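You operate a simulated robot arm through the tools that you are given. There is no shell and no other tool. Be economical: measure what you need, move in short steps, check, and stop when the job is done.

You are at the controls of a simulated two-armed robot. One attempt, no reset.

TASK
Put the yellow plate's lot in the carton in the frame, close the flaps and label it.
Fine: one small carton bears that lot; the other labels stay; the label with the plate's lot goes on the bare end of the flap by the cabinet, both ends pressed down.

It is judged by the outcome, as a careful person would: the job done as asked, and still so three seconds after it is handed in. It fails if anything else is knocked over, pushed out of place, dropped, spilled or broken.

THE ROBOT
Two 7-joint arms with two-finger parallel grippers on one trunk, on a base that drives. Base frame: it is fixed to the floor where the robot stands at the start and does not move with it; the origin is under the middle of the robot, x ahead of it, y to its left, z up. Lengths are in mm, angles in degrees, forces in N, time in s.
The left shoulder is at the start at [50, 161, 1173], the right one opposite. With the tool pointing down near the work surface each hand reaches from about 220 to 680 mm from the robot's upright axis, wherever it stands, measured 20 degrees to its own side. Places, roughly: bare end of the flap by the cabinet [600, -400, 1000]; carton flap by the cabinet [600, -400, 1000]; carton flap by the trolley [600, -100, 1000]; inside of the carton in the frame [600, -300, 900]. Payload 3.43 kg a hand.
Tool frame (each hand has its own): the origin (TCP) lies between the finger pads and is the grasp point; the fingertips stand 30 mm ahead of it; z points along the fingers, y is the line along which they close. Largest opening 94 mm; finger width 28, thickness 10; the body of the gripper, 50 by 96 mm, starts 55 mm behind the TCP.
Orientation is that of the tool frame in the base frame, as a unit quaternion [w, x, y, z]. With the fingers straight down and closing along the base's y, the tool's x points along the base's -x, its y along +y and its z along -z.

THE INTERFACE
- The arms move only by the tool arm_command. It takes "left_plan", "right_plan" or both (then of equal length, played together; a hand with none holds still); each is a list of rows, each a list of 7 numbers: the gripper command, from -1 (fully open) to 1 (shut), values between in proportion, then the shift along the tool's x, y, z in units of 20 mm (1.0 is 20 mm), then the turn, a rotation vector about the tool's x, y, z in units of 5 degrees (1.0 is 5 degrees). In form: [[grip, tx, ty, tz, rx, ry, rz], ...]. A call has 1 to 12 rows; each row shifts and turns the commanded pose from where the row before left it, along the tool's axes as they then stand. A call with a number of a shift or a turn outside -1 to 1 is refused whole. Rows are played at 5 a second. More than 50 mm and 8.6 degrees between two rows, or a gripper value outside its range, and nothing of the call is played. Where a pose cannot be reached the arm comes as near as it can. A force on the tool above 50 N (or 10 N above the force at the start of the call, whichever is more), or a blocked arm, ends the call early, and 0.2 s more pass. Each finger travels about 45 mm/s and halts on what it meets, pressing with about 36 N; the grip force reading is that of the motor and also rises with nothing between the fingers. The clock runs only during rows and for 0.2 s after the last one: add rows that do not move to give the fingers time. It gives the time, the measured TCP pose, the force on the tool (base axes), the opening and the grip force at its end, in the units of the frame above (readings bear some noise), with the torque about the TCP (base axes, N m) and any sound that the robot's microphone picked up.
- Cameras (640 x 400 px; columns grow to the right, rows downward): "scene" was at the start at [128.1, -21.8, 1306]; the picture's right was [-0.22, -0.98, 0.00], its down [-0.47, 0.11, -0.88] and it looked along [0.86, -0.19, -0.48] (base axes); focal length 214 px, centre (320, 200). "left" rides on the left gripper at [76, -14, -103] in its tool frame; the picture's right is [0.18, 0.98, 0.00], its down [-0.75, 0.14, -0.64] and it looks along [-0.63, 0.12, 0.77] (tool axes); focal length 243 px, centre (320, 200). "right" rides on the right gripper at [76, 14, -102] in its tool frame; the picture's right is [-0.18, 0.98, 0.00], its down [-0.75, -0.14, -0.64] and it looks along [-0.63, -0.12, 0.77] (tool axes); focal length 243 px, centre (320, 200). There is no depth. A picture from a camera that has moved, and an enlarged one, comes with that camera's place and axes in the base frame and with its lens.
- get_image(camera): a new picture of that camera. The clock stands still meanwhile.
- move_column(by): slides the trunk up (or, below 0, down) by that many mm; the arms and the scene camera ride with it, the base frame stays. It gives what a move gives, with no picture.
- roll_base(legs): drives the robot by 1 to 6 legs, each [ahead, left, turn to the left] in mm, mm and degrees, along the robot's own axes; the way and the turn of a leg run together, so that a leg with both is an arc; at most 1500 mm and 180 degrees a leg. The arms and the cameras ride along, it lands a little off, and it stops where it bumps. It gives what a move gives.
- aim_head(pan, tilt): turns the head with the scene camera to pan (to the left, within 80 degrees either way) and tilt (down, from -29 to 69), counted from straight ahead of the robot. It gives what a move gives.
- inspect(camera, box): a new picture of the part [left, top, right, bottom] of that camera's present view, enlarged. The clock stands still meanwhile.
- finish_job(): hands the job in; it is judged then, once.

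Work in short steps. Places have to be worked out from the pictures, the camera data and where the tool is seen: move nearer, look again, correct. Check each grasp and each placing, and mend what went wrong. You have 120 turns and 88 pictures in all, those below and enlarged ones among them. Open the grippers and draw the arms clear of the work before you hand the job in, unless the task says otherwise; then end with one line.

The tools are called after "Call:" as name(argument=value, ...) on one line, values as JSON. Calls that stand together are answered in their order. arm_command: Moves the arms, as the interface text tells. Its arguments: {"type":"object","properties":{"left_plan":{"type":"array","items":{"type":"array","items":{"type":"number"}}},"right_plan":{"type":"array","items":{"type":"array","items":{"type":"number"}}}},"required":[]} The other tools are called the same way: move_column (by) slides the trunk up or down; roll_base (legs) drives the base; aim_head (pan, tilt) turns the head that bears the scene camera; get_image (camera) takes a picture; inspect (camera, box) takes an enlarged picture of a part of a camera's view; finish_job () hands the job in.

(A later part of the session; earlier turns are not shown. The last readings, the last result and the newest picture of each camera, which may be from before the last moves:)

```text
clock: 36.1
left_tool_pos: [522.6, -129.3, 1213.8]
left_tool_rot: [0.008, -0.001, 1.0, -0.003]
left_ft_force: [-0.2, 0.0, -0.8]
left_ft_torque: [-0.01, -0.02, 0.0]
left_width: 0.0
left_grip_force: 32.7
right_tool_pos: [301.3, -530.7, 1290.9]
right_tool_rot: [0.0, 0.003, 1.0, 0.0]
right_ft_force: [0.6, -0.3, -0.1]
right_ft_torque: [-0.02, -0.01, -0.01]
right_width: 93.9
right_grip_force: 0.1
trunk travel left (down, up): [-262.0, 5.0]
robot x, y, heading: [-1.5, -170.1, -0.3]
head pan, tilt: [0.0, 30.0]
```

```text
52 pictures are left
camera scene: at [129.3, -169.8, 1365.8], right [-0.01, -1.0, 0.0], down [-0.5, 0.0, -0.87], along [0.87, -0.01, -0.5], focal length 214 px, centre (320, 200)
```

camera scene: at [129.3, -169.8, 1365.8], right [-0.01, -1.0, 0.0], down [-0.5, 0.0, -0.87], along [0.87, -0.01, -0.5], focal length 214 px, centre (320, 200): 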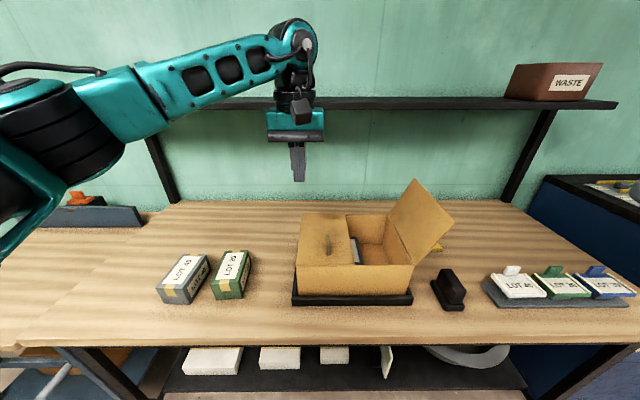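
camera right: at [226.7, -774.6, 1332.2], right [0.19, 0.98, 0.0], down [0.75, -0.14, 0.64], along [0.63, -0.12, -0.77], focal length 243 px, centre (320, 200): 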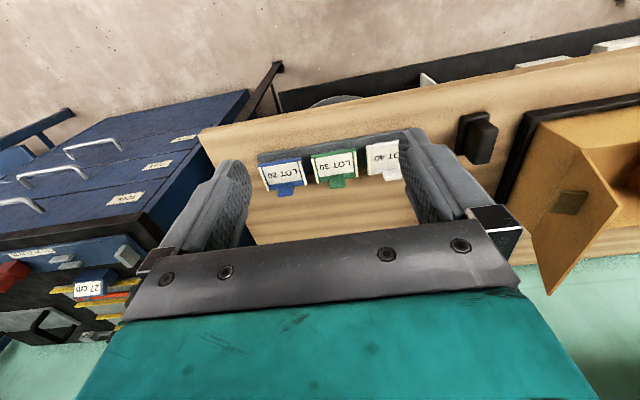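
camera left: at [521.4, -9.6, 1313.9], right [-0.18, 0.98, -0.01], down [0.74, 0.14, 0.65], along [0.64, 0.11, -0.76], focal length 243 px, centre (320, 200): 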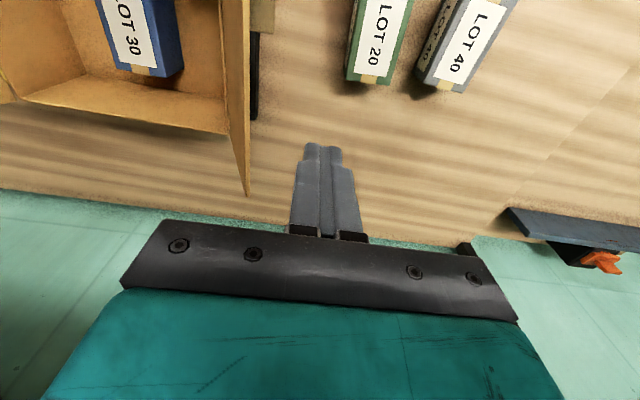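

The left flap stays closed. Now I shift right 90 mm for the right arm, then bring the right hand to the outside of the right flap while the left hand moves aside.

Call:
roll_base(legs=[[0, -90, 0]])

Call:
arm_command(left_plan=[[1, 0, 0.9, 0, 0, 0, 0], [1, 0, 0.9, 0, 0, 0, 0], [1, 0, 0.9, 0, 0, 0, 0], [1, 0, 0.9, 0, 0, 0, 0], [1, 0, 0.9, 0, 0, 0, 0], [1, 0, 0.9, 0, 0, 0, 0], [1, 0, 0.9, 0, 0, 0, 0], [1, 0, 0.9, 0, 0, 0, 0], [1, 0, 0.9, 0, 0, 0, 0], [1, 0, 0.9, 0, 0, 0, 0], [1, 0, 0.9, 0, 0, 0, 0], [1, 0, 0.9, 0, 0, 0, 0]], right_plan=[[1, -1, 0.35, 0.4, 0, 0, 0], [1, -1, 0.35, 0.4, 0, 0, 0], [1, -1, 0.35, 0.4, 0, 0, 0], [1, -1, 0.35, 0.4, 0, 0, 0], [1, -1, 0.35, 0.4, 0, 0, 0], [1, -1, 0.35, 0.4, 0, 0, 0], [1, -1, 0.35, 0.4, 0, 0, 0], [1, -1, 0.35, 0.4, 0, 0, 0], [1, -1, 0.35, 0.4, 0, 0, 0], [1, -1, 0.35, 0.4, 0, 0, 0], [1, -1, 0.35, 0.4, 0, 0, 0], [1, -1, 0.35, 0.4, 0, 0, 0]])

Call:
arm_command(right_plan=[[1, -0.7, 0, 1, 0, 0, 0], [1, -0.7, 0, 1, 0, 0, 0], [1, -0.7, 0, 1, 0, 0, 0], [1, -0.7, 0, 1, 0, 0, 0], [1, 0, 0, 0.4, 0, 0, 0]])

Call:
get_image(camera="scene")

```text
clock: 37.2
left_tool_pos: [522.4, -219.9, 1211.9]
left_tool_rot: [0.007, 0.0, 1.0, -0.002]
left_ft_force: [1.0, -1.4, 0.2]
left_ft_torque: [0.0, -0.03, -0.03]
left_width: 0.2
left_grip_force: 33.1
right_tool_pos: [301.5, -620.8, 1290.0]
right_tool_rot: [-0.001, 0.002, 1.0, 0.0]
right_ft_force: [-0.5, -0.5, -0.1]
right_ft_torque: [0.03, 0.01, 0.01]
right_width: 93.9
right_grip_force: 0.1
trunk travel left (down, up): [-262.0, 5.0]
robot x, y, heading: [1.0, -255.3, -0.5]
head pan, tilt: [0.0, 30.0]
```

```text
clock: 39.8
left_tool_pos: [523.9, -2.0, 1211.5]
left_tool_rot: [0.007, 0.0, 1.0, -0.003]
left_ft_force: [0.0, -0.1, 0.1]
left_ft_torque: [0.02, 0.03, -0.01]
left_width: 0.0
left_grip_force: 33.2
right_tool_pos: [543.1, -537.6, 1194.8]
right_tool_rot: [-0.001, 0.002, 1.0, 0.0]
right_ft_force: [-0.7, 0.6, 0.1]
right_ft_torque: [0.01, -0.02, -0.01]
right_width: 0.1
right_grip_force: 33.2
trunk travel left (down, up): [-262.0, 5.0]
robot x, y, heading: [-1.9, -260.4, -0.4]
head pan, tilt: [0.0, 30.0]
```

```text
clock: 41.0
left_tool_pos: [522.9, -1.9, 1212.1]
left_tool_rot: [0.007, 0.0, 1.0, -0.002]
left_ft_force: [-0.1, -0.8, 0.4]
left_ft_torque: [0.03, -0.03, 0.03]
left_width: 0.0
left_grip_force: 32.6
right_tool_pos: [571.3, -547.1, 1107.5]
right_tool_rot: [0.001, 0.003, 1.0, -0.001]
right_ft_force: [-0.2, 0.1, 0.3]
right_ft_torque: [0.05, -0.03, 0.0]
right_width: 0.0
right_grip_force: 33.3
right hand out of reach, approached as far as the arm can: row 3, 4
trunk travel left (down, up): [-262.0, 5.0]
robot x, y, heading: [-3.5, -256.5, -0.3]
head pan, tilt: [0.0, 30.0]
```

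```text
51 pictures are left
camera scene: at [129.1, -259.6, 1365.8], right [-0.01, -1.0, 0.0], down [-0.5, 0.0, -0.87], along [0.87, -0.01, -0.5], focal length 214 px, centre (320, 200)
```

scene: 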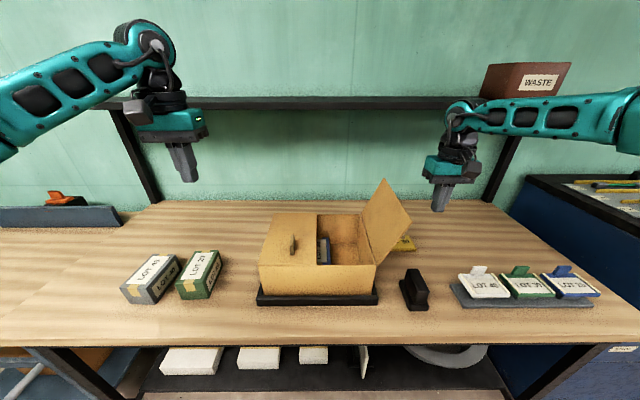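

Right hand is short on x here; I edge toward the flap and outward in x together.

Call:
arm_command(right_plan=[[1, -0.3, 0.8, 0, 0, 0, 0], [1, -0.5, 0.8, 0, 0, 0, 0], [1, -0.5, 0.8, 0, 0, 0, 0], [1, -0.5, 0.3, 0, 0, 0, 0]])

Call:
inspect(camera="scene", box=[220, 120, 480, 310])

```text
clock: 42.0
left_tool_pos: [523.0, -2.4, 1213.3]
left_tool_rot: [0.006, 0.0, 1.0, -0.002]
left_ft_force: [-0.2, 0.1, 0.7]
left_ft_torque: [0.03, 0.0, -0.03]
left_width: 0.1
left_grip_force: 32.6
right_tool_pos: [559.3, -513.6, 1113.8]
right_tool_rot: [0.001, 0.002, 1.0, 0.001]
right_ft_force: [-0.1, -1.0, 0.7]
right_ft_torque: [0.0, -0.05, 0.01]
right_width: 0.0
right_grip_force: 33.5
right hand out of reach, approached as far as the arm can: row 1, 2, 3, 4
trunk travel left (down, up): [-262.0, 5.0]
robot x, y, heading: [0.2, -256.1, -0.4]
head pan, tilt: [0.0, 30.0]
```

```text
2.11 times, centred on (350, 215) of scene
camera zoom: at [129.2, -259.7, 1365.8], right [-0.01, -1.0, 0.0], down [-0.5, 0.0, -0.87], along [0.87, -0.01, -0.5], focal length 452 px, centre (257, 168)
```

zoom: 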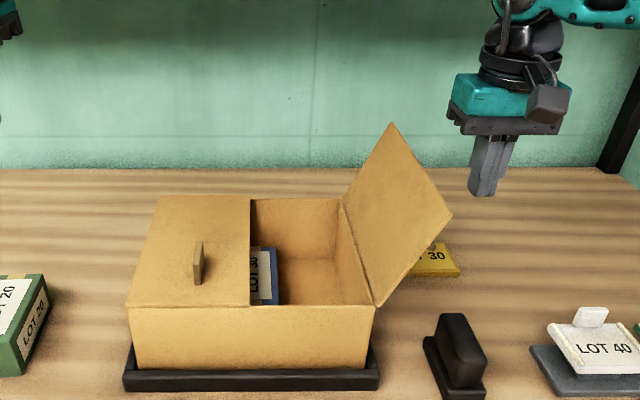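

Reach is short there, so I drive 140 mm further right and lower the trunk back, then approach again.

Call:
roll_base(legs=[[0, -140, 0]])

Call:
move_column(by=-40)

Call:
arm_command(right_plan=[[1, 0, 0.8, -1, 0, 0, 0], [1, -0.5, 0.9, -0.6, 0, 0, 0], [1, -0.5, 0.9, 0, 0, 0, 0], [1, -0.5, 0.9, 0, 0, 0, 0], [1, -0.5, 0.9, 0, 0, 0, 0], [1, -0.5, 0.9, 0, 0, 0, 0], [1, 0, 0.9, 0, 0, 0, 0]])

Call:
get_image(camera="scene")

```text
clock: 43.3
left_tool_pos: [521.5, -143.0, 1213.4]
left_tool_rot: [0.007, -0.001, 1.0, -0.002]
left_ft_force: [0.5, -0.1, -0.1]
left_ft_torque: [0.03, -0.05, -0.01]
left_width: 0.0
left_grip_force: 32.8
right_tool_pos: [558.9, -653.6, 1113.4]
right_tool_rot: [0.001, 0.002, 1.0, 0.001]
right_ft_force: [0.6, -0.4, 0.9]
right_ft_torque: [0.03, -0.03, 0.0]
right_width: 0.0
right_grip_force: 32.4
trunk travel left (down, up): [-262.0, 5.0]
robot x, y, heading: [0.4, -401.1, -0.3]
head pan, tilt: [0.0, 30.0]
```

```text
clock: 44.1
left_tool_pos: [521.5, -142.6, 1172.1]
left_tool_rot: [0.007, -0.001, 1.0, -0.003]
left_ft_force: [-0.4, 1.3, 0.4]
left_ft_torque: [0.03, -0.03, -0.02]
left_width: 0.0
left_grip_force: 32.7
right_tool_pos: [559.6, -653.9, 1073.4]
right_tool_rot: [0.001, 0.002, 1.0, 0.001]
right_ft_force: [-0.6, 0.8, 0.6]
right_ft_torque: [0.02, 0.01, 0.03]
right_width: 0.0
right_grip_force: 33.2
trunk travel left (down, up): [-222.0, 45.0]
robot x, y, heading: [-0.8, -395.9, -0.3]
head pan, tilt: [0.0, 30.0]
```

```text
clock: 45.7
left_tool_pos: [521.8, -141.8, 1172.1]
left_tool_rot: [0.006, -0.001, 1.0, -0.003]
left_ft_force: [-0.3, -0.7, 0.2]
left_ft_torque: [0.0, -0.01, -0.01]
left_width: 0.0
left_grip_force: 33.4
right_tool_pos: [525.0, -593.2, 1105.9]
right_tool_rot: [0.001, 0.002, 1.0, 0.0]
right_ft_force: [0.7, 0.7, -0.2]
right_ft_torque: [-0.01, -0.01, 0.04]
right_width: 0.0
right_grip_force: 32.7
right hand out of reach, approached as far as the arm can: row 1, 2, 3, 4, 5, 6, 7
trunk travel left (down, up): [-222.0, 45.0]
robot x, y, heading: [-4.2, -399.1, -0.2]
head pan, tilt: [0.0, 30.0]
```

```text
49 pictures are left
camera scene: at [128.2, -399.6, 1325.8], right [-0.01, -1.0, 0.0], down [-0.5, 0.0, -0.87], along [0.87, -0.01, -0.5], focal length 214 px, centre (320, 200)
```

scene: 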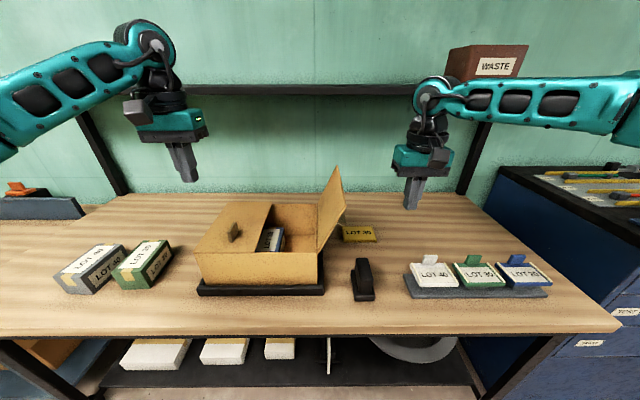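

The right arm seems stuck in a stretched posture. I pull back toward the body and inward, then extend again.

Call:
arm_command(right_plan=[[1, 1, 0, -0.5, 0, 0, 0], [1, 1, 0, -0.5, 0, 0, 0], [1, 1, 0.3, -0.5, 0, 0, 0], [1, 1, 0.3, -0.5, 0, 0, 0], [1, 1, 0.3, -0.5, 0, 0, 0], [1, 1, 0.3, 0, 0, 0, 0]])

Call:
arm_command(right_plan=[[1, -1, 0.3, 0, 0, 0, 0], [1, -1, 0.3, 0, 0, 0, 0], [1, -1, 0.3, 0, 0, 0, 0], [1, -1, 0.3, 0, 0, 0, 0], [1, -1, 0.3, 0, 0, 0, 0], [1, -1, 0.3, 0, 0, 0, 0], [1, -1, 0.3, 0, 0, 0, 0]])

```text
clock: 47.1
left_tool_pos: [522.1, -144.5, 1172.0]
left_tool_rot: [0.007, -0.001, 1.0, -0.002]
left_ft_force: [0.3, -0.1, -0.3]
left_ft_torque: [0.01, -0.01, 0.01]
left_width: 0.0
left_grip_force: 32.5
right_tool_pos: [404.3, -570.4, 1155.2]
right_tool_rot: [0.0, 0.002, 1.0, 0.0]
right_ft_force: [0.0, -0.5, 0.7]
right_ft_torque: [-0.01, 0.04, 0.03]
right_width: 0.1
right_grip_force: 33.0
trunk travel left (down, up): [-222.0, 45.0]
robot x, y, heading: [-4.7, -397.2, -0.5]
head pan, tilt: [0.0, 30.0]
```

```text
clock: 48.7
left_tool_pos: [522.5, -142.1, 1171.8]
left_tool_rot: [0.008, -0.001, 1.0, -0.002]
left_ft_force: [0.2, 0.1, 1.0]
left_ft_torque: [0.0, 0.0, -0.01]
left_width: 0.0
left_grip_force: 32.7
right_tool_pos: [502.1, -573.9, 1146.2]
right_tool_rot: [0.0, 0.001, 1.0, 0.001]
right_ft_force: [-0.4, 0.1, 0.1]
right_ft_torque: [-0.01, -0.01, 0.0]
right_width: 0.0
right_grip_force: 32.8
right hand out of reach, approached as far as the arm can: row 4, 5, 6, 7
trunk travel left (down, up): [-222.0, 45.0]
robot x, y, heading: [-4.1, -396.3, -0.4]
head pan, tilt: [0.0, 30.0]
```

The left arm has better posture here, so I'll use it for the right flap too: retract the right arm, raise the trunk, and drive right so the flap is in front of the left arm.

Call:
arm_command(right_plan=[[1, 1, 0, -0.3, 0, 0, 0], [1, 1, 0, -0.3, 0, 0, 0], [1, 1, 0, 0, 0, 0, 0], [1, 1, 0, 0, 0, 0, 0], [1, 1, 0, 0, 0, 0, 0], [1, 1, 0, 0, 0, 0, 0], [1, 1, 0, 0, 0, 0, 0], [1, 1, 0, 0, 0, 0, 0], [1, 1, 0, 0, 0, 0, 0]])

Call:
move_column(by=43)

Call:
roll_base(legs=[[0, -210, 0]])

Call:
arm_command(left_plan=[[1, 0, -1, 0, 0, 0, 0], [1, 0, -1, 0, 0, 0, 0], [1, 0, -1, 0, 0, 0, 0], [1, 0, -1, 0, 0, 0, 0], [1, 0, -1, 0, 0, 0, 0], [1, 0, -1, 0, 0, 0, 0], [1, 0, -1, 0, 0, 0, 0], [1, 0, -1, 0, 0, 0, 0], [1, 0, -0.7, 0, 0, 0, 0]])

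Call:
get_image(camera="scene")

```text
clock: 50.7
left_tool_pos: [521.1, -141.7, 1173.0]
left_tool_rot: [0.007, -0.001, 1.0, -0.002]
left_ft_force: [0.4, -1.2, 0.3]
left_ft_torque: [0.03, 0.02, -0.03]
left_width: 0.0
left_grip_force: 33.3
right_tool_pos: [321.3, -570.6, 1158.0]
right_tool_rot: [0.001, 0.002, 1.0, 0.001]
right_ft_force: [-0.6, 0.8, -0.1]
right_ft_torque: [0.0, 0.0, 0.02]
right_width: 0.0
right_grip_force: 32.7
trunk travel left (down, up): [-222.0, 45.0]
robot x, y, heading: [-1.8, -396.9, -0.3]
head pan, tilt: [0.0, 30.0]
```

```text
clock: 51.6
left_tool_pos: [521.3, -142.6, 1215.4]
left_tool_rot: [0.007, 0.0, 1.0, -0.003]
left_ft_force: [-1.0, -0.8, 0.6]
left_ft_torque: [0.03, 0.0, 0.0]
left_width: 0.3
left_grip_force: 32.8
right_tool_pos: [322.0, -572.5, 1199.7]
right_tool_rot: [0.0, 0.001, 1.0, 0.001]
right_ft_force: [0.6, -0.1, 0.6]
right_ft_torque: [0.02, 0.02, -0.02]
right_width: 0.0
right_grip_force: 32.8
trunk travel left (down, up): [-265.0, 2.0]
robot x, y, heading: [-0.8, -394.1, -0.2]
head pan, tilt: [0.0, 30.0]
```

```text
clock: 53.2
left_tool_pos: [519.8, -353.6, 1216.4]
left_tool_rot: [0.007, 0.0, 1.0, -0.001]
left_ft_force: [-0.4, -0.9, -0.6]
left_ft_torque: [0.01, -0.01, 0.0]
left_width: 0.0
left_grip_force: 32.9
right_tool_pos: [320.1, -783.1, 1201.5]
right_tool_rot: [0.0, 0.002, 1.0, 0.0]
right_ft_force: [-0.1, -0.4, -0.1]
right_ft_torque: [0.04, 0.01, -0.02]
right_width: 0.0
right_grip_force: 32.7
trunk travel left (down, up): [-265.0, 2.0]
robot x, y, heading: [-3.4, -607.6, -0.1]
head pan, tilt: [0.0, 30.0]
```

```text
clock: 55.2
left_tool_pos: [520.8, -527.0, 1216.1]
left_tool_rot: [0.007, 0.0, 1.0, -0.001]
left_ft_force: [0.0, 1.1, -0.2]
left_ft_torque: [0.04, -0.03, -0.02]
left_width: 0.2
left_grip_force: 32.9
right_tool_pos: [320.2, -781.9, 1201.0]
right_tool_rot: [0.001, 0.002, 1.0, 0.002]
right_ft_force: [-0.2, 0.1, 0.1]
right_ft_torque: [-0.03, 0.01, -0.03]
right_width: 0.2
right_grip_force: 33.1
trunk travel left (down, up): [-265.0, 2.0]
robot x, y, heading: [-5.0, -609.2, -0.7]
head pan, tilt: [0.0, 30.0]
```

```text
48 pictures are left
camera scene: at [126.9, -610.2, 1368.8], right [-0.01, -1.0, 0.0], down [-0.5, 0.0, -0.87], along [0.87, -0.01, -0.5], focal length 214 px, centre (320, 200)
```

scene: 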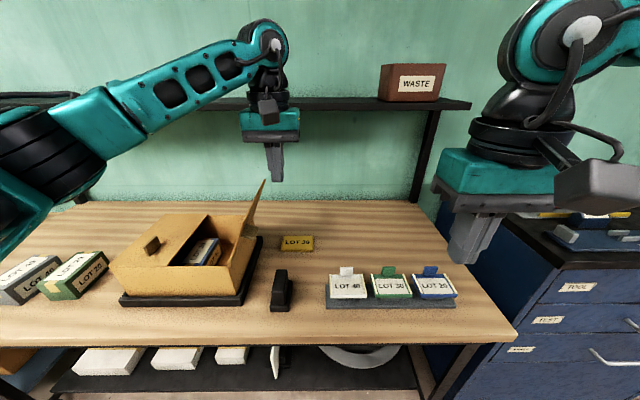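

I lower the left fingers outside the right flap at x ≈ 600 and come up against it.

Call:
arm_command(left_plan=[[1, -0.66, 0, 0.97, 0, 0, 0], [1, -0.66, 0, 0.97, 0, 0, 0], [1, -0.66, 0, 0.97, 0, 0, 0], [1, -0.66, 0, 0.97, 0, 0, 0], [1, -0.66, 0, 0.97, 0, 0, 0], [1, -0.66, 0, 0.97, 0, 0, 0], [1, 0, 0.8, 0, 0, 0, 0], [1, 0, 0.8, 0, 0, 0, 0], [1, 0, 0.8, 0, 0, 0, 0]])

Call:
get_image(camera="scene")

```text
clock: 57.2
left_tool_pos: [602.3, -478.0, 1099.7]
left_tool_rot: [0.006, 0.0, 1.0, -0.002]
left_ft_force: [0.4, 0.5, 0.0]
left_ft_torque: [-0.01, 0.0, -0.03]
left_width: 0.0
left_grip_force: 33.3
right_tool_pos: [322.4, -781.0, 1201.7]
right_tool_rot: [0.001, 0.002, 1.0, 0.0]
right_ft_force: [0.2, 0.2, 0.3]
right_ft_torque: [-0.01, 0.0, 0.0]
right_width: 0.1
right_grip_force: 33.1
trunk travel left (down, up): [-265.0, 2.0]
robot x, y, heading: [-5.2, -609.5, -0.2]
head pan, tilt: [0.0, 30.0]
```

```text
47 pictures are left
camera scene: at [126.8, -609.5, 1368.8], right [-0.01, -1.0, 0.0], down [-0.5, 0.0, -0.87], along [0.87, -0.01, -0.5], focal length 214 px, centre (320, 200)
```

scene: 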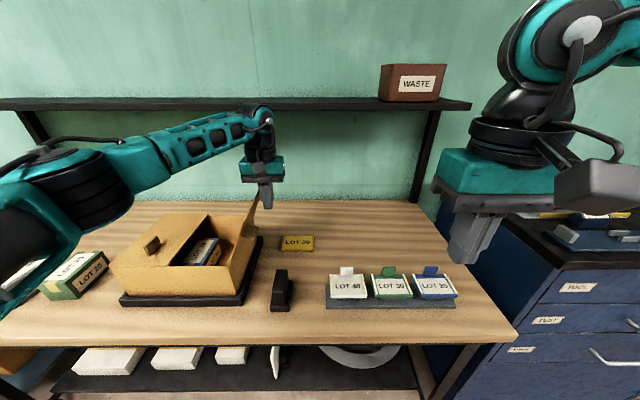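

Aligned against the flap. I push along +y.

Call:
arm_command(left_plan=[[1, 0, 0.9, 0, 0, 0, 0], [1, 0, 0.9, 0, 0, 0, 0], [1, 0, 0.9, 0, 0, 0, 0], [1, 0, 0.9, 0, 0, 0, 0], [1, 0, 0.9, 0, 0, 0, 0], [1, 0, 0.9, 0, 0, 0, 0], [1, 0, 0.9, 0.1, 0, 0, 0]])

Call:
inspect(camera="scene", box=[80, 80, 340, 320])

```text
clock: 58.8
left_tool_pos: [600.4, -352.7, 1098.8]
left_tool_rot: [0.007, -0.002, 1.0, -0.002]
left_ft_force: [0.1, -1.5, -0.5]
left_ft_torque: [0.01, -0.01, -0.03]
left_width: 0.3
left_grip_force: 33.1
right_tool_pos: [320.4, -781.1, 1201.2]
right_tool_rot: [0.001, 0.004, 1.0, 0.0]
right_ft_force: [0.2, 1.2, -0.1]
right_ft_torque: [0.0, 0.02, 0.0]
right_width: 0.0
right_grip_force: 32.6
trunk travel left (down, up): [-265.0, 2.0]
robot x, y, heading: [-1.6, -606.3, -0.5]
head pan, tilt: [0.0, 30.0]
```

```text
1.67 times, centred on (210, 200) of scene
camera zoom: at [126.9, -609.6, 1368.8], right [-0.01, -1.0, 0.0], down [-0.5, 0.0, -0.87], along [0.87, -0.01, -0.5], focal length 358 px, centre (503, 200)
```

zoom: 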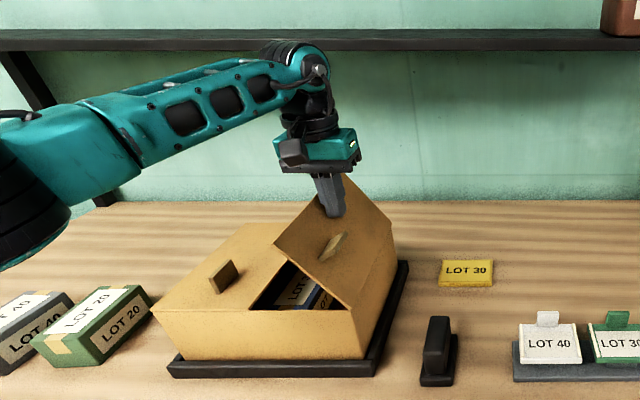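

Flap is past vertical. I continue over and down to the closed level.

Call:
arm_command(left_plan=[[1, 0, 0.8, 0.7, 0, 0, 0], [1, 0, 0.5, 1, 0, 0, 0], [1, 0, 0.2, 1, 0, 0, 0], [1, 0, 0, 0.8, 0, 0, 0], [1, 0, 0, 0.5, 0, 0, 0], [1, 0, 0, 0.2, 0, 0, 0]])

Call:
inspect(camera="scene", box=[80, 80, 340, 320])

```text
clock: 60.2
left_tool_pos: [602.0, -323.5, 1015.2]
left_tool_rot: [0.009, 0.0, 1.0, -0.002]
left_ft_force: [-2.4, 2.3, 11.4]
left_ft_torque: [0.05, 0.2, -0.1]
left_width: 0.4
left_grip_force: 32.8
right_tool_pos: [319.6, -783.0, 1201.9]
right_tool_rot: [0.001, 0.002, 1.0, 0.001]
right_ft_force: [-0.2, -0.8, -0.3]
right_ft_torque: [0.05, 0.02, -0.01]
right_width: 0.3
right_grip_force: 33.2
trunk travel left (down, up): [-265.0, 2.0]
robot x, y, heading: [-3.8, -606.0, -0.4]
head pan, tilt: [0.0, 30.0]
```

```text
1.67 times, centred on (210, 200) of scene
camera zoom: at [125.5, -610.3, 1369.2], right [-0.01, -1.0, 0.0], down [-0.5, 0.0, -0.87], along [0.87, -0.01, -0.5], focal length 358 px, centre (503, 200)
```

zoom: 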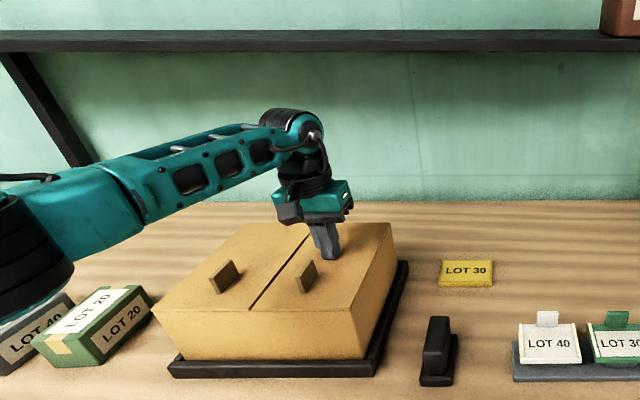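

Both flaps are flat (surface z ≈ 985). I lift off and look at the closed carton and the labels.

Call:
arm_command(left_plan=[[1, 0, 0, -1, 0, 0, 0], [1, 0, 0, -1, 0, 0, 0], [1, 0, 0, -1, 0, 0, 0], [1, 0, 0, -1, 0, 0, 0], [1, 0, 0, -1, 0, 0, 0], [1, 0, 0, -1, 0, 0, 0], [1, 0.8, 0.3, -1, 0, 0, 0], [1, 0.8, 0.3, -1, 0, 0, 0], [1, 0.8, 0.3, -1, 0, 0, 0], [1, 0.8, 0.3, 0, 0, 0, 0], [1, 0.8, 0.3, 0, 0, 0, 0]])

Call:
inspect(camera="scene", box=[80, 180, 480, 330])

Call:
get_image(camera="right")

```text
clock: 62.6
left_tool_pos: [519.9, -293.2, 1194.5]
left_tool_rot: [0.008, 0.0, 1.0, -0.004]
left_ft_force: [-0.2, -0.7, 0.4]
left_ft_torque: [-0.01, 0.01, 0.01]
left_width: 0.0
left_grip_force: 33.3
right_tool_pos: [320.6, -780.9, 1201.7]
right_tool_rot: [0.001, 0.003, 1.0, 0.0]
right_ft_force: [0.8, 0.3, 0.5]
right_ft_torque: [-0.01, 0.0, 0.01]
right_width: 0.0
right_grip_force: 32.7
trunk travel left (down, up): [-265.0, 2.0]
robot x, y, heading: [-2.4, -606.2, -0.4]
head pan, tilt: [0.0, 30.0]
```

```text
1.60 times, centred on (280, 255) of scene
camera zoom: at [126.5, -609.8, 1368.8], right [-0.01, -1.0, 0.0], down [-0.5, 0.0, -0.87], along [0.87, -0.01, -0.5], focal length 343 px, centre (384, 112)
```

zoom: 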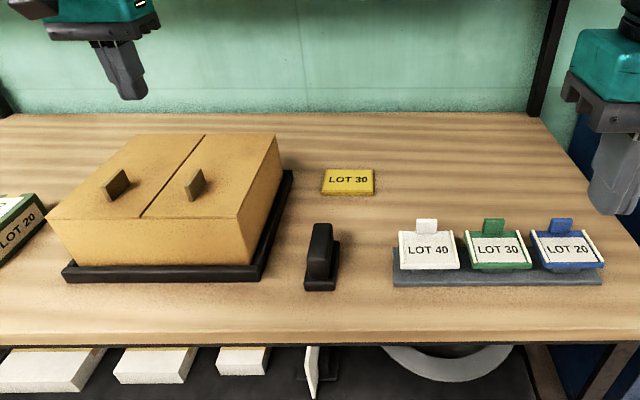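

```text
43 pictures are left
camera right: at [244.8, -767.6, 1304.7], right [0.19, 0.98, 0.0], down [0.75, -0.15, 0.64], along [0.63, -0.12, -0.77], focal length 243 px, centre (320, 200)
```

right: 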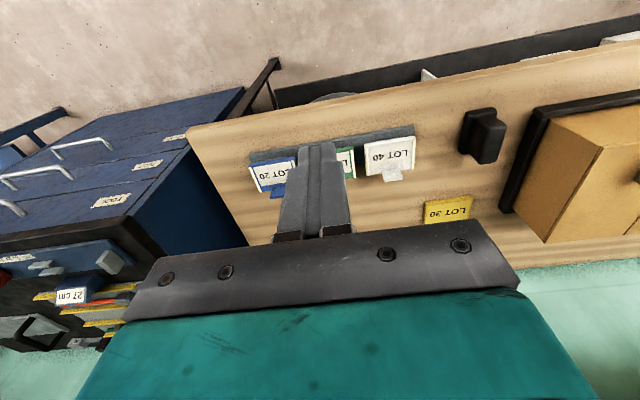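

Both flaps closed; the bare part of the cabinet-side flap is its back end (x ≈ 570–705), the green label's tab stands at about [548, −809], thin along x. I move forward 50 mm for reach at the flap's far end.

Call:
roll_base(legs=[[50, 0, 0]])

Call:
arm_command(right_plan=[[-1, 0, 0, 0, 0, 0, 1], [-1, 0, 0, 0, 0, 0, 1], [-1, 0, 0, 0, 0, 0, 1], [-1, 0, 0, 0, 0, 0, 1], [-1, 0, 0, 0, 0, 0, 1], [-1, 0, 0, 0, 0, 0, 1], [-1, 0, 0, 0, 0, 0, 1], [-1, 0, 0, 0, 0, 0, 1], [-1, 0, 0, 0, 0, 0, 1], [-1, 0, 0, 0, 0, 0, 1], [-1, 0, 0, 0, 0, 0, 1], [-1, 0, 0, 0, 0, 0, 1]])

Call:
arm_command(right_plan=[[-1, 0, 0, 0, 0, 0, 1], [-1, 0, 0, 0, 0, 0, 1], [-1, 0, 0, 0, 0, 0, 1], [-1, 0, 0, 0, 0, 0, 1], [-1, 0, 0, 0, 0, 0, 1], [-1, 0, 0, 0, 0, 0, 1]])

```text
clock: 63.5
left_tool_pos: [572.0, -293.0, 1192.0]
left_tool_rot: [0.008, 0.0, 1.0, -0.003]
left_ft_force: [0.2, -1.5, -0.7]
left_ft_torque: [-0.03, 0.03, -0.04]
left_width: 0.0
left_grip_force: 33.7
right_tool_pos: [370.6, -782.4, 1200.6]
right_tool_rot: [0.0, 0.002, 1.0, 0.0]
right_ft_force: [0.7, -0.5, 0.2]
right_ft_torque: [0.02, 0.03, 0.01]
right_width: 0.5
right_grip_force: 33.1
trunk travel left (down, up): [-265.0, 2.0]
robot x, y, heading: [47.6, -609.5, -0.6]
head pan, tilt: [0.0, 30.0]
```

```text
clock: 66.2
left_tool_pos: [569.2, -293.8, 1193.5]
left_tool_rot: [0.007, 0.0, 1.0, -0.002]
left_ft_force: [0.2, -0.1, -0.6]
left_ft_torque: [0.03, -0.02, 0.02]
left_width: 0.0
left_grip_force: 32.7
right_tool_pos: [369.7, -782.1, 1200.3]
right_tool_rot: [0.0, 0.502, 0.865, 0.0]
right_ft_force: [-0.7, -0.5, -0.2]
right_ft_torque: [-0.03, -0.01, -0.03]
right_width: 93.9
right_grip_force: 0.1
trunk travel left (down, up): [-265.0, 2.0]
robot x, y, heading: [45.3, -610.9, -0.4]
head pan, tilt: [0.0, 30.0]
```

```text
clock: 67.5
left_tool_pos: [570.9, -292.7, 1192.9]
left_tool_rot: [0.008, 0.001, 1.0, -0.003]
left_ft_force: [0.0, 0.0, 0.3]
left_ft_torque: [0.02, -0.03, -0.01]
left_width: 0.3
left_grip_force: 32.7
right_tool_pos: [369.9, -782.5, 1200.6]
right_tool_rot: [0.001, 0.709, 0.705, 0.001]
right_ft_force: [-0.3, -0.3, 0.1]
right_ft_torque: [0.01, -0.02, -0.03]
right_width: 94.2
right_grip_force: 0.1
trunk travel left (down, up): [-265.0, 2.0]
robot x, y, heading: [48.8, -608.8, -0.3]
head pan, tilt: [0.0, 30.0]
```

Wrist turned 90° (closing along x). I move over the green label's tab and look.

Call:
arm_command(right_plan=[[-1, -0.135, 0.89, 1, 0, 0, 0], [-1, -0.135, 0.89, 1, 0, 0, 0], [-1, -0.135, 0.89, 1, 0, 0, 0], [-1, -0.135, 0.89, 1, 0, 0, 0], [-1, -0.135, 0.89, 1, 0, 0, 0], [-1, -0.135, 0.89, 1, 0, 0, 0], [-1, -0.135, 0.89, 1, 0, 0, 0], [-1, -0.135, 0.89, 1, 0, 0, 0], [-1, -0.135, 0.89, 1, 0, 0, 0], [-1, -0.135, 0.89, 1, 0, 0, 0]])

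Call:
aim_head(pan=-20, tilt=35)

Call:
get_image(camera="right")

Call:
inspect(camera="scene", box=[220, 120, 480, 280])

```text
clock: 69.8
left_tool_pos: [569.9, -294.2, 1193.8]
left_tool_rot: [0.008, 0.0, 1.0, -0.003]
left_ft_force: [-0.8, 0.7, -0.4]
left_ft_torque: [-0.03, -0.03, -0.01]
left_width: 0.0
left_grip_force: 32.9
right_tool_pos: [538.4, -817.9, 1006.6]
right_tool_rot: [0.0, 0.709, 0.705, 0.001]
right_ft_force: [0.3, 0.0, 0.3]
right_ft_torque: [0.01, 0.04, -0.01]
right_width: 94.2
right_grip_force: 0.0
right hand out of reach, approached as far as the arm can: row 10
trunk travel left (down, up): [-265.0, 2.0]
robot x, y, heading: [42.1, -608.3, -0.5]
head pan, tilt: [0.0, 30.0]
```

```text
clock: 70.6
left_tool_pos: [569.9, -293.3, 1193.9]
left_tool_rot: [0.007, -0.001, 1.0, -0.003]
left_ft_force: [0.4, -0.3, 0.6]
left_ft_torque: [0.01, -0.02, -0.01]
left_width: 0.1
left_grip_force: 33.1
right_tool_pos: [539.5, -818.3, 1007.6]
right_tool_rot: [0.0, 0.708, 0.706, 0.002]
right_ft_force: [0.2, -0.4, -0.1]
right_ft_torque: [-0.02, 0.0, -0.02]
right_width: 93.9
right_grip_force: 0.1
trunk travel left (down, up): [-265.0, 2.0]
robot x, y, heading: [45.6, -609.4, -0.6]
head pan, tilt: [-20.0, 35.0]
```

```text
42 pictures are left
camera right: at [553.9, -741.7, 1110.8], right [0.98, -0.19, 0.0], down [-0.15, -0.75, 0.64], along [-0.12, -0.63, -0.77], focal length 243 px, centre (320, 200)
```

right: 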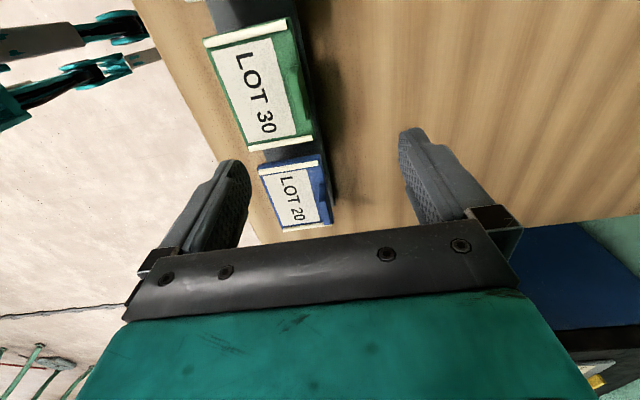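

```text
2.46 times, centred on (350, 200) of scene
camera zoom: at [168.4, -640.3, 1361.0], right [-0.35, -0.94, 0.0], down [-0.54, 0.2, -0.82], along [0.77, -0.29, -0.57], focal length 528 px, centre (246, 200)
```

zoom: 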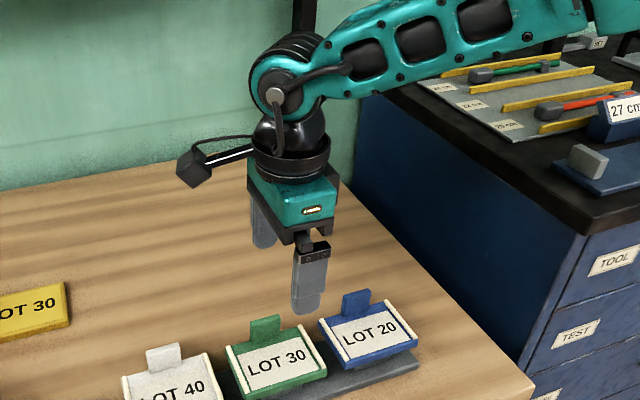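

The two views agree on a label top at z ≈ 900, centre ≈ [500, −797], tab ≈ [533, −799, 915]. I move above it and lower to z ≈ 965 for a closer look.

Call:
arm_command(right_plan=[[-1, 0.5, -0.15, 0.7, 0, 0, 0], [-1, 0.45, -0.15, 0.7, 0, 0, 0], [-1, 0, 0, 0.7, 0, 0, 0]])

Call:
get_image(camera="right")

Call:
inspect(camera="scene", box=[280, 200, 420, 290])

```text
clock: 71.4
left_tool_pos: [569.6, -293.8, 1194.0]
left_tool_rot: [0.007, -0.001, 1.0, -0.002]
left_ft_force: [-0.1, -0.2, -0.5]
left_ft_torque: [0.03, 0.01, -0.02]
left_width: 0.3
left_grip_force: 32.8
right_tool_pos: [516.0, -816.0, 979.9]
right_tool_rot: [0.0, 0.708, 0.706, 0.003]
right_ft_force: [-0.5, -0.3, 1.0]
right_ft_torque: [-0.03, -0.03, 0.01]
right_width: 94.2
right_grip_force: 0.0
right hand out of reach, approached as far as the arm can: row 1, 2, 3
trunk travel left (down, up): [-265.0, 2.0]
robot x, y, heading: [44.2, -606.9, -0.5]
head pan, tilt: [-20.0, 35.0]
```

```text
40 pictures are left
camera right: at [530.9, -739.7, 1083.4], right [0.98, -0.19, 0.0], down [-0.15, -0.75, 0.64], along [-0.12, -0.63, -0.77], focal length 243 px, centre (320, 200)
```

right: 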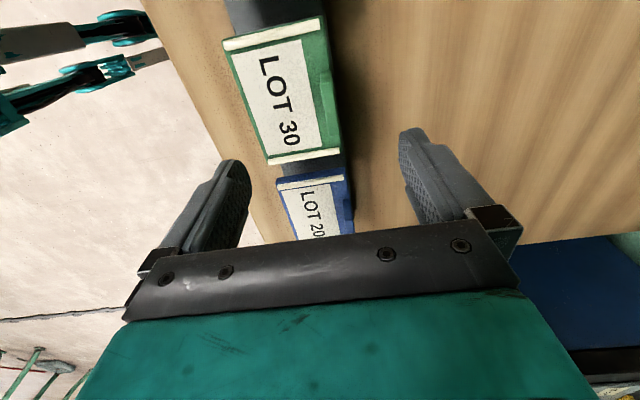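

```text
4.44 times, centred on (350, 245) of scene
camera zoom: at [168.4, -640.5, 1361.0], right [-0.35, -0.94, 0.0], down [-0.54, 0.2, -0.82], along [0.77, -0.29, -0.57], focal length 953 px, centre (187, 0)
```

zoom: 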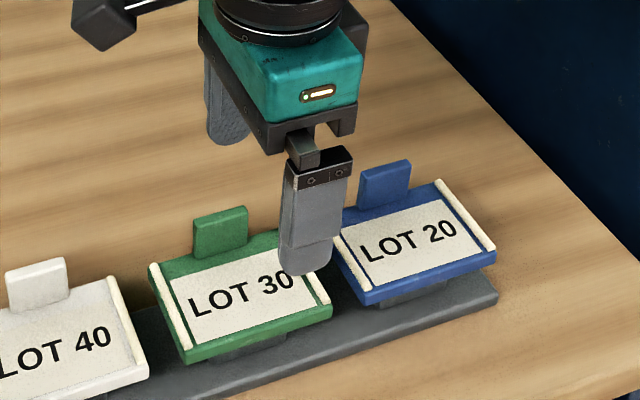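

The right arm is limited in this posture and will not come inward, so I'll use the left arm for the label as well. First lift and retract the right hand safely.

Call:
arm_command(right_plan=[[-1, 0, 0, -1, 0, 0, 0], [-1, 0, 0, -1, 0, 0, 0], [-1, 0, 0, -1, 0, 0, 0], [-1, 0, -0.5, -1, 0, 0, 0], [-1, 0, -1, -1, 0, 0, 0], [-1, 0, -1, -1, 0, 0, 0], [-1, 0, -1, -1, 0, 0, 0], [-1, 0, -1, -1, 0, 0, 0], [-1, 0, -1, -1, 0, 0, 0], [-1, 0, -1, -1, 0, 0, 0], [-1, 0, -1, -1, 0, 0, 0], [-1, 0, -1, -1, 0, 0, 0]])

Call:
aim_head(pan=-60, tilt=30)

Call:
get_image(camera="scene")

```text
clock: 74.0
left_tool_pos: [570.2, -294.8, 1193.9]
left_tool_rot: [0.008, 0.001, 1.0, -0.003]
left_ft_force: [0.4, 0.0, -0.7]
left_ft_torque: [0.0, 0.02, -0.01]
left_width: 0.1
left_grip_force: 33.1
right_tool_pos: [343.9, -814.5, 1221.2]
right_tool_rot: [0.0, 0.709, 0.705, 0.0]
right_ft_force: [0.0, 0.6, -0.4]
right_ft_torque: [-0.04, 0.0, 0.02]
right_width: 94.0
right_grip_force: 0.1
trunk travel left (down, up): [-265.0, 2.0]
robot x, y, heading: [46.8, -605.1, -0.8]
head pan, tilt: [-20.0, 35.0]
```

```text
clock: 75.0
left_tool_pos: [570.5, -293.3, 1192.7]
left_tool_rot: [0.007, 0.0, 1.0, -0.003]
left_ft_force: [0.1, -1.1, 0.4]
left_ft_torque: [0.0, -0.02, 0.02]
left_width: 0.2
left_grip_force: 33.1
right_tool_pos: [344.9, -814.4, 1220.4]
right_tool_rot: [0.0, 0.709, 0.705, 0.0]
right_ft_force: [0.2, 0.1, -0.5]
right_ft_torque: [0.0, 0.0, 0.0]
right_width: 94.1
right_grip_force: 0.0
trunk travel left (down, up): [-265.0, 2.0]
robot x, y, heading: [45.8, -607.8, -0.2]
head pan, tilt: [-60.0, 30.0]
```

```text
38 pictures are left
camera scene: at [130.6, -688.3, 1368.8], right [-0.87, -0.49, 0.0], down [-0.25, 0.43, -0.87], along [0.43, -0.75, -0.5], focal length 214 px, centre (320, 200)
```

scene: 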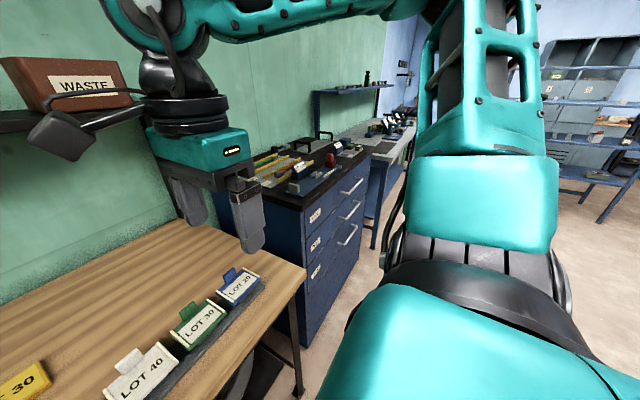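

The way along the cabinet is clear. I drive 370 mm right and turn the left wrist 90° with open fingers.

Call:
roll_base(legs=[[0, -370, 0]])

Call:
arm_command(left_plan=[[-1, 0.5, 0, 0, 0, 0, -1], [-1, 0.5, 0, 0, 0, 0, -1], [-1, 0, 0, 0, 0, 0, -1], [-1, 0, 0, 0, 0, 0, -1], [-1, 0, 0, 0, 0, 0, -1], [-1, 0, 0, 0, 0, 0, -1], [-1, 0, 0, 0, 0, 0, -1], [-1, 0, 0, 0, 0, 0, -1], [-1, 0, 0, 0, 0, 0, -1], [-1, 0, 0, 0, 0, 0, -1], [-1, 0, 0, 0, 0, 0, -1], [-1, 0, 0, 0, 0, 0, -1]])

Call:
arm_command(left_plan=[[-1, 0, 0, 0, 0, 0, -1], [-1, 0, 0, 0, 0, 0, -1], [-1, 0, 0, 0, 0, 0, -1], [-1, 0, 0, 0, 0, 0, -1], [-1, 0, 0, 0, 0, 0, -1], [-1, 0, 0, 0, 0, 0, -1]])

```text
clock: 77.4
left_tool_pos: [567.8, -667.3, 1192.9]
left_tool_rot: [0.007, 0.001, 1.0, -0.002]
left_ft_force: [-0.6, -0.4, 1.3]
left_ft_torque: [0.01, 0.05, 0.04]
left_width: 0.0
left_grip_force: 32.7
right_tool_pos: [342.1, -1187.0, 1220.1]
right_tool_rot: [0.0, 0.709, 0.705, 0.001]
right_ft_force: [-0.4, 0.1, -0.3]
right_ft_torque: [0.03, 0.0, 0.04]
right_width: 94.1
right_grip_force: 0.0
trunk travel left (down, up): [-265.0, 2.0]
robot x, y, heading: [46.2, -982.0, -0.3]
head pan, tilt: [-60.0, 30.0]
```

```text
clock: 80.0
left_tool_pos: [548.0, -667.2, 1193.5]
left_tool_rot: [0.006, -0.5, 0.866, -0.005]
left_ft_force: [-0.3, 0.3, 0.2]
left_ft_torque: [-0.01, -0.02, -0.04]
left_width: 94.0
left_grip_force: 0.0
right_tool_pos: [341.7, -1187.8, 1221.8]
right_tool_rot: [0.001, 0.71, 0.704, 0.001]
right_ft_force: [0.3, -0.3, 0.2]
right_ft_torque: [0.0, 0.05, -0.01]
right_width: 94.1
right_grip_force: 0.1
trunk travel left (down, up): [-265.0, 2.0]
robot x, y, heading: [43.6, -980.0, -0.4]
head pan, tilt: [-60.0, 30.0]
```

```text
clock: 81.4
left_tool_pos: [548.0, -667.8, 1193.4]
left_tool_rot: [-0.003, 0.707, -0.707, 0.007]
left_ft_force: [0.0, 0.7, -0.7]
left_ft_torque: [-0.02, 0.0, 0.0]
left_width: 94.1
left_grip_force: 0.1
right_tool_pos: [341.9, -1188.0, 1220.5]
right_tool_rot: [0.001, 0.709, 0.705, 0.001]
right_ft_force: [-0.2, -0.5, 0.2]
right_ft_torque: [-0.03, 0.04, -0.04]
right_width: 94.4
right_grip_force: 0.1
trunk travel left (down, up): [-265.0, 2.0]
robot x, y, heading: [45.2, -980.2, -0.6]
head pan, tilt: [-60.0, 30.0]
```

Wrist turned. I go above the green tab at z ≈ 993.

Call:
arm_command(left_plan=[[-1, 0.655, 0.075, 1, 0, 0, 0], [-1, 0.655, 0.075, 1, 0, 0, 0], [-1, 0.655, 0.075, 1, 0, 0, 0], [-1, 0.655, 0.075, 1, 0, 0, 0], [-1, 0.655, 0.075, 1, 0, 0, 0], [-1, 0.655, 0.075, 1, 0, 0, 0], [-1, 0.655, 0.075, 1, 0, 0, 0], [-1, 0.655, 0.075, 1, 0, 0, 0], [-1, 0.655, 0.075, 1, 0, 0, 0], [-1, 0.655, 0.075, 1, 0, 0, 0]])

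Call:
aim_head(pan=15, tilt=38)

Call:
get_image(camera="left")

Call:
get_image(camera="scene")

```text
clock: 83.6
left_tool_pos: [535.5, -798.1, 991.2]
left_tool_rot: [-0.003, 0.707, -0.707, 0.006]
left_ft_force: [0.3, 0.0, 0.4]
left_ft_torque: [0.01, 0.02, 0.0]
left_width: 94.0
left_grip_force: 0.1
right_tool_pos: [341.9, -1188.2, 1220.0]
right_tool_rot: [0.001, 0.709, 0.705, 0.001]
right_ft_force: [-0.5, -0.2, 0.3]
right_ft_torque: [0.01, 0.0, -0.02]
right_width: 94.0
right_grip_force: 0.1
trunk travel left (down, up): [-265.0, 2.0]
robot x, y, heading: [46.7, -982.3, -0.3]
head pan, tilt: [-60.0, 30.0]
```

```text
clock: 85.1
left_tool_pos: [535.0, -799.4, 993.2]
left_tool_rot: [-0.003, 0.707, -0.707, 0.006]
left_ft_force: [0.2, -1.3, -0.4]
left_ft_torque: [-0.02, 0.02, 0.02]
left_width: 93.8
left_grip_force: 0.0
right_tool_pos: [343.7, -1188.3, 1221.4]
right_tool_rot: [0.001, 0.71, 0.705, 0.0]
right_ft_force: [0.3, 0.5, 0.0]
right_ft_torque: [-0.01, 0.01, -0.01]
right_width: 94.1
right_grip_force: 0.0
trunk travel left (down, up): [-265.0, 2.0]
robot x, y, heading: [45.9, -984.1, -0.7]
head pan, tilt: [15.0, 38.0]
```

```text
37 pictures are left
camera left: at [548.4, -874.6, 1095.7], right [-0.98, -0.18, -0.01], down [-0.15, 0.76, 0.64], along [-0.11, 0.63, -0.77], focal length 243 px, centre (320, 200)
```

left: 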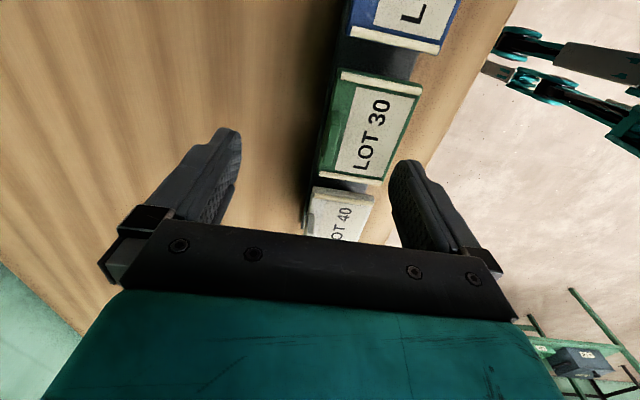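

```text
36 pictures are left
camera scene: at [166.5, -960.9, 1356.4], right [0.25, -0.97, 0.0], down [-0.6, -0.15, -0.79], along [0.76, 0.2, -0.62], focal length 214 px, centre (320, 200)
```

scene: 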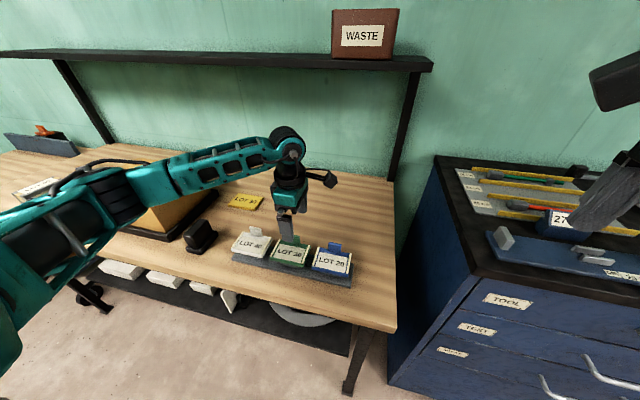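

I zoom in on the green tab in both views to locate it.

Call:
inspect(camera="left", box=[280, 50, 440, 200])

Call:
inspect(camera="scene", box=[220, 200, 360, 290])

```text
2.67 times, centred on (360, 125) of left
camera zoom: at [548.4, -874.6, 1095.7], right [-0.98, -0.18, -0.01], down [-0.15, 0.76, 0.64], along [-0.11, 0.63, -0.77], focal length 647 px, centre (213, 400)
```

zoom: 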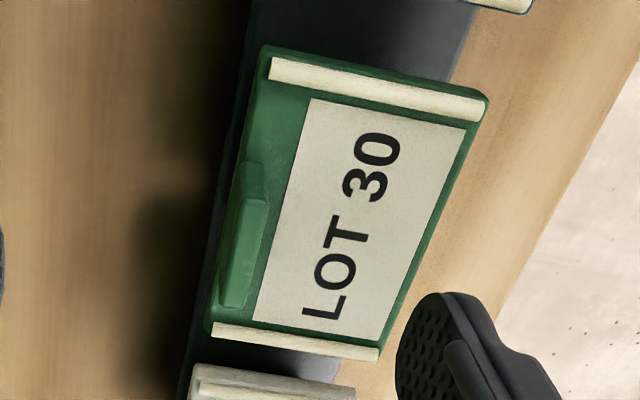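

```text
4.44 times, centred on (290, 245) of scene
camera zoom: at [166.5, -960.9, 1356.4], right [0.25, -0.97, 0.0], down [-0.6, -0.15, -0.79], along [0.76, 0.2, -0.62], focal length 953 px, centre (453, 0)
```

zoom: 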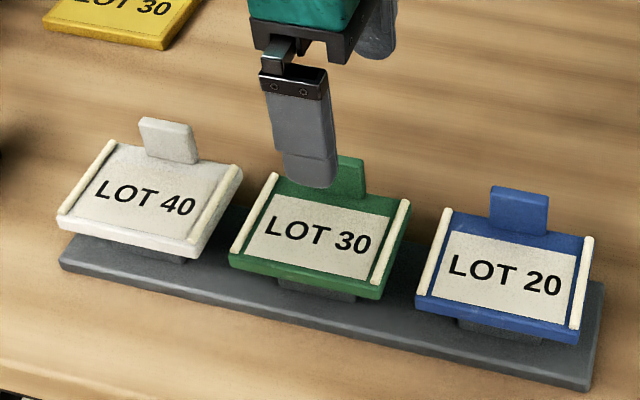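

Label centre ≈ [497, −792], z 900; tab ≈ [526, −791]. I shift by −9 in x, +8 in y and descend to z ≈ 948.

Call:
arm_command(left_plan=[[-1, -0.4, 0.45, 0.6, 0, 0, 0], [-1, 0, 0, 0.8, 0, 0, 0], [-1, 0, 0, 0.8, 0, 0, 0], [-1, 0, 0, 0, 0, 0, 0]])

Call:
inspect(camera="left", box=[200, 20, 460, 230])

Call:
inspect(camera="scene", box=[220, 200, 360, 290])

```text
clock: 86.1
left_tool_pos: [526.9, -791.7, 947.8]
left_tool_rot: [0.003, -0.706, 0.708, -0.007]
left_ft_force: [0.7, 0.4, -0.3]
left_ft_torque: [0.0, -0.01, 0.0]
left_width: 94.1
left_grip_force: 0.0
right_tool_pos: [341.8, -1187.7, 1220.8]
right_tool_rot: [0.001, 0.709, 0.705, 0.0]
right_ft_force: [-0.2, -0.1, -0.5]
right_ft_torque: [0.02, 0.0, -0.01]
right_width: 94.0
right_grip_force: 0.0
trunk travel left (down, up): [-265.0, 2.0]
robot x, y, heading: [44.4, -980.8, -0.7]
head pan, tilt: [15.0, 38.0]
```

```text
1.90 times, centred on (330, 125) of left
camera zoom: at [539.8, -866.7, 1051.2], right [-0.98, -0.18, -0.01], down [-0.15, 0.76, 0.64], along [-0.11, 0.63, -0.77], focal length 462 px, centre (301, 343)
```

zoom: 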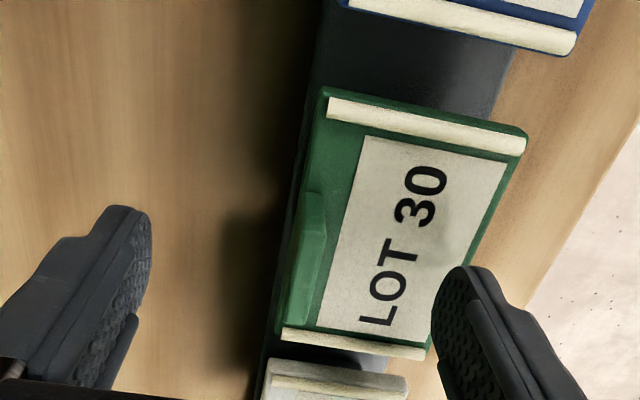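

```text
4.44 times, centred on (290, 245) of scene
camera zoom: at [166.4, -960.9, 1356.4], right [0.25, -0.97, 0.0], down [-0.6, -0.15, -0.79], along [0.76, 0.2, -0.62], focal length 953 px, centre (453, 0)
```

zoom: 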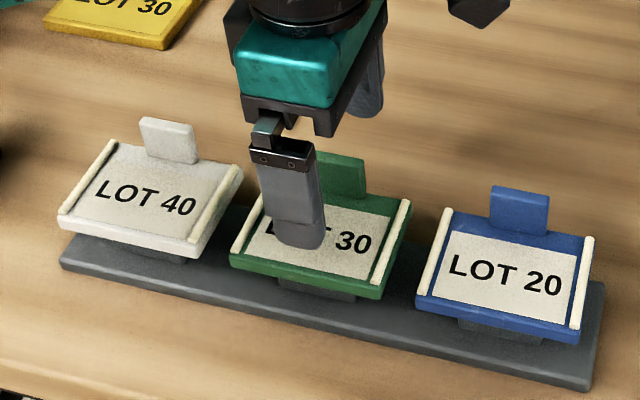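

Tab is well centred between the fingers. I go down another 10 mm and close.

Call:
arm_command(left_plan=[[-1, 0, 0, 0.5, 0, 0, 0], [-0.5, 0, 0, 0, 0, 0, 0], [0, 0, 0, 0, 0, 0, 0], [0.5, 0, 0, 0, 0, 0, 0], [1, 0, 0, 0, 0, 0, 0], [1, 0, 0, 0, 0, 0, 0], [1, 0, 0, 0, 0, 0, 0], [1, 0, 0, 0, 0, 0, 0]])

Call:
inspect(camera="left", box=[200, 20, 460, 230])

```text
clock: 87.9
left_tool_pos: [527.5, -791.4, 939.1]
left_tool_rot: [0.003, -0.707, 0.708, -0.006]
left_ft_force: [-1.3, -0.2, 3.1]
left_ft_torque: [-0.01, 0.21, -0.01]
left_width: 6.8
left_grip_force: 35.6
right_tool_pos: [342.9, -1186.6, 1220.7]
right_tool_rot: [0.0, 0.71, 0.705, 0.001]
right_ft_force: [-0.2, 0.8, -0.2]
right_ft_torque: [-0.03, 0.02, -0.01]
right_width: 94.1
right_grip_force: 0.0
trunk travel left (down, up): [-265.0, 2.0]
robot x, y, heading: [41.2, -985.9, -0.4]
head pan, tilt: [15.0, 38.0]
```

```text
1.90 times, centred on (330, 125) of left
camera zoom: at [539.7, -867.0, 1042.1], right [-0.98, -0.18, -0.01], down [-0.15, 0.76, 0.64], along [-0.11, 0.63, -0.77], focal length 462 px, centre (301, 343)
```

zoom: 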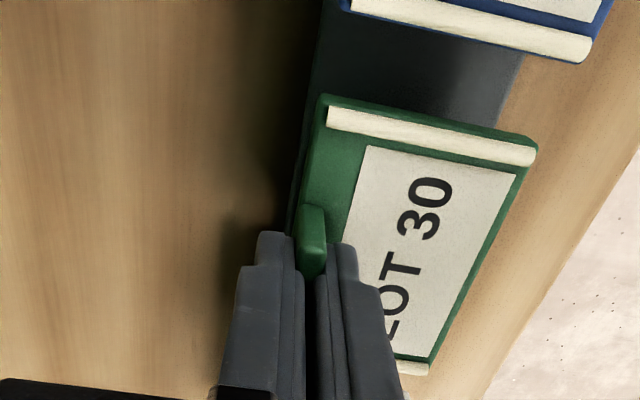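

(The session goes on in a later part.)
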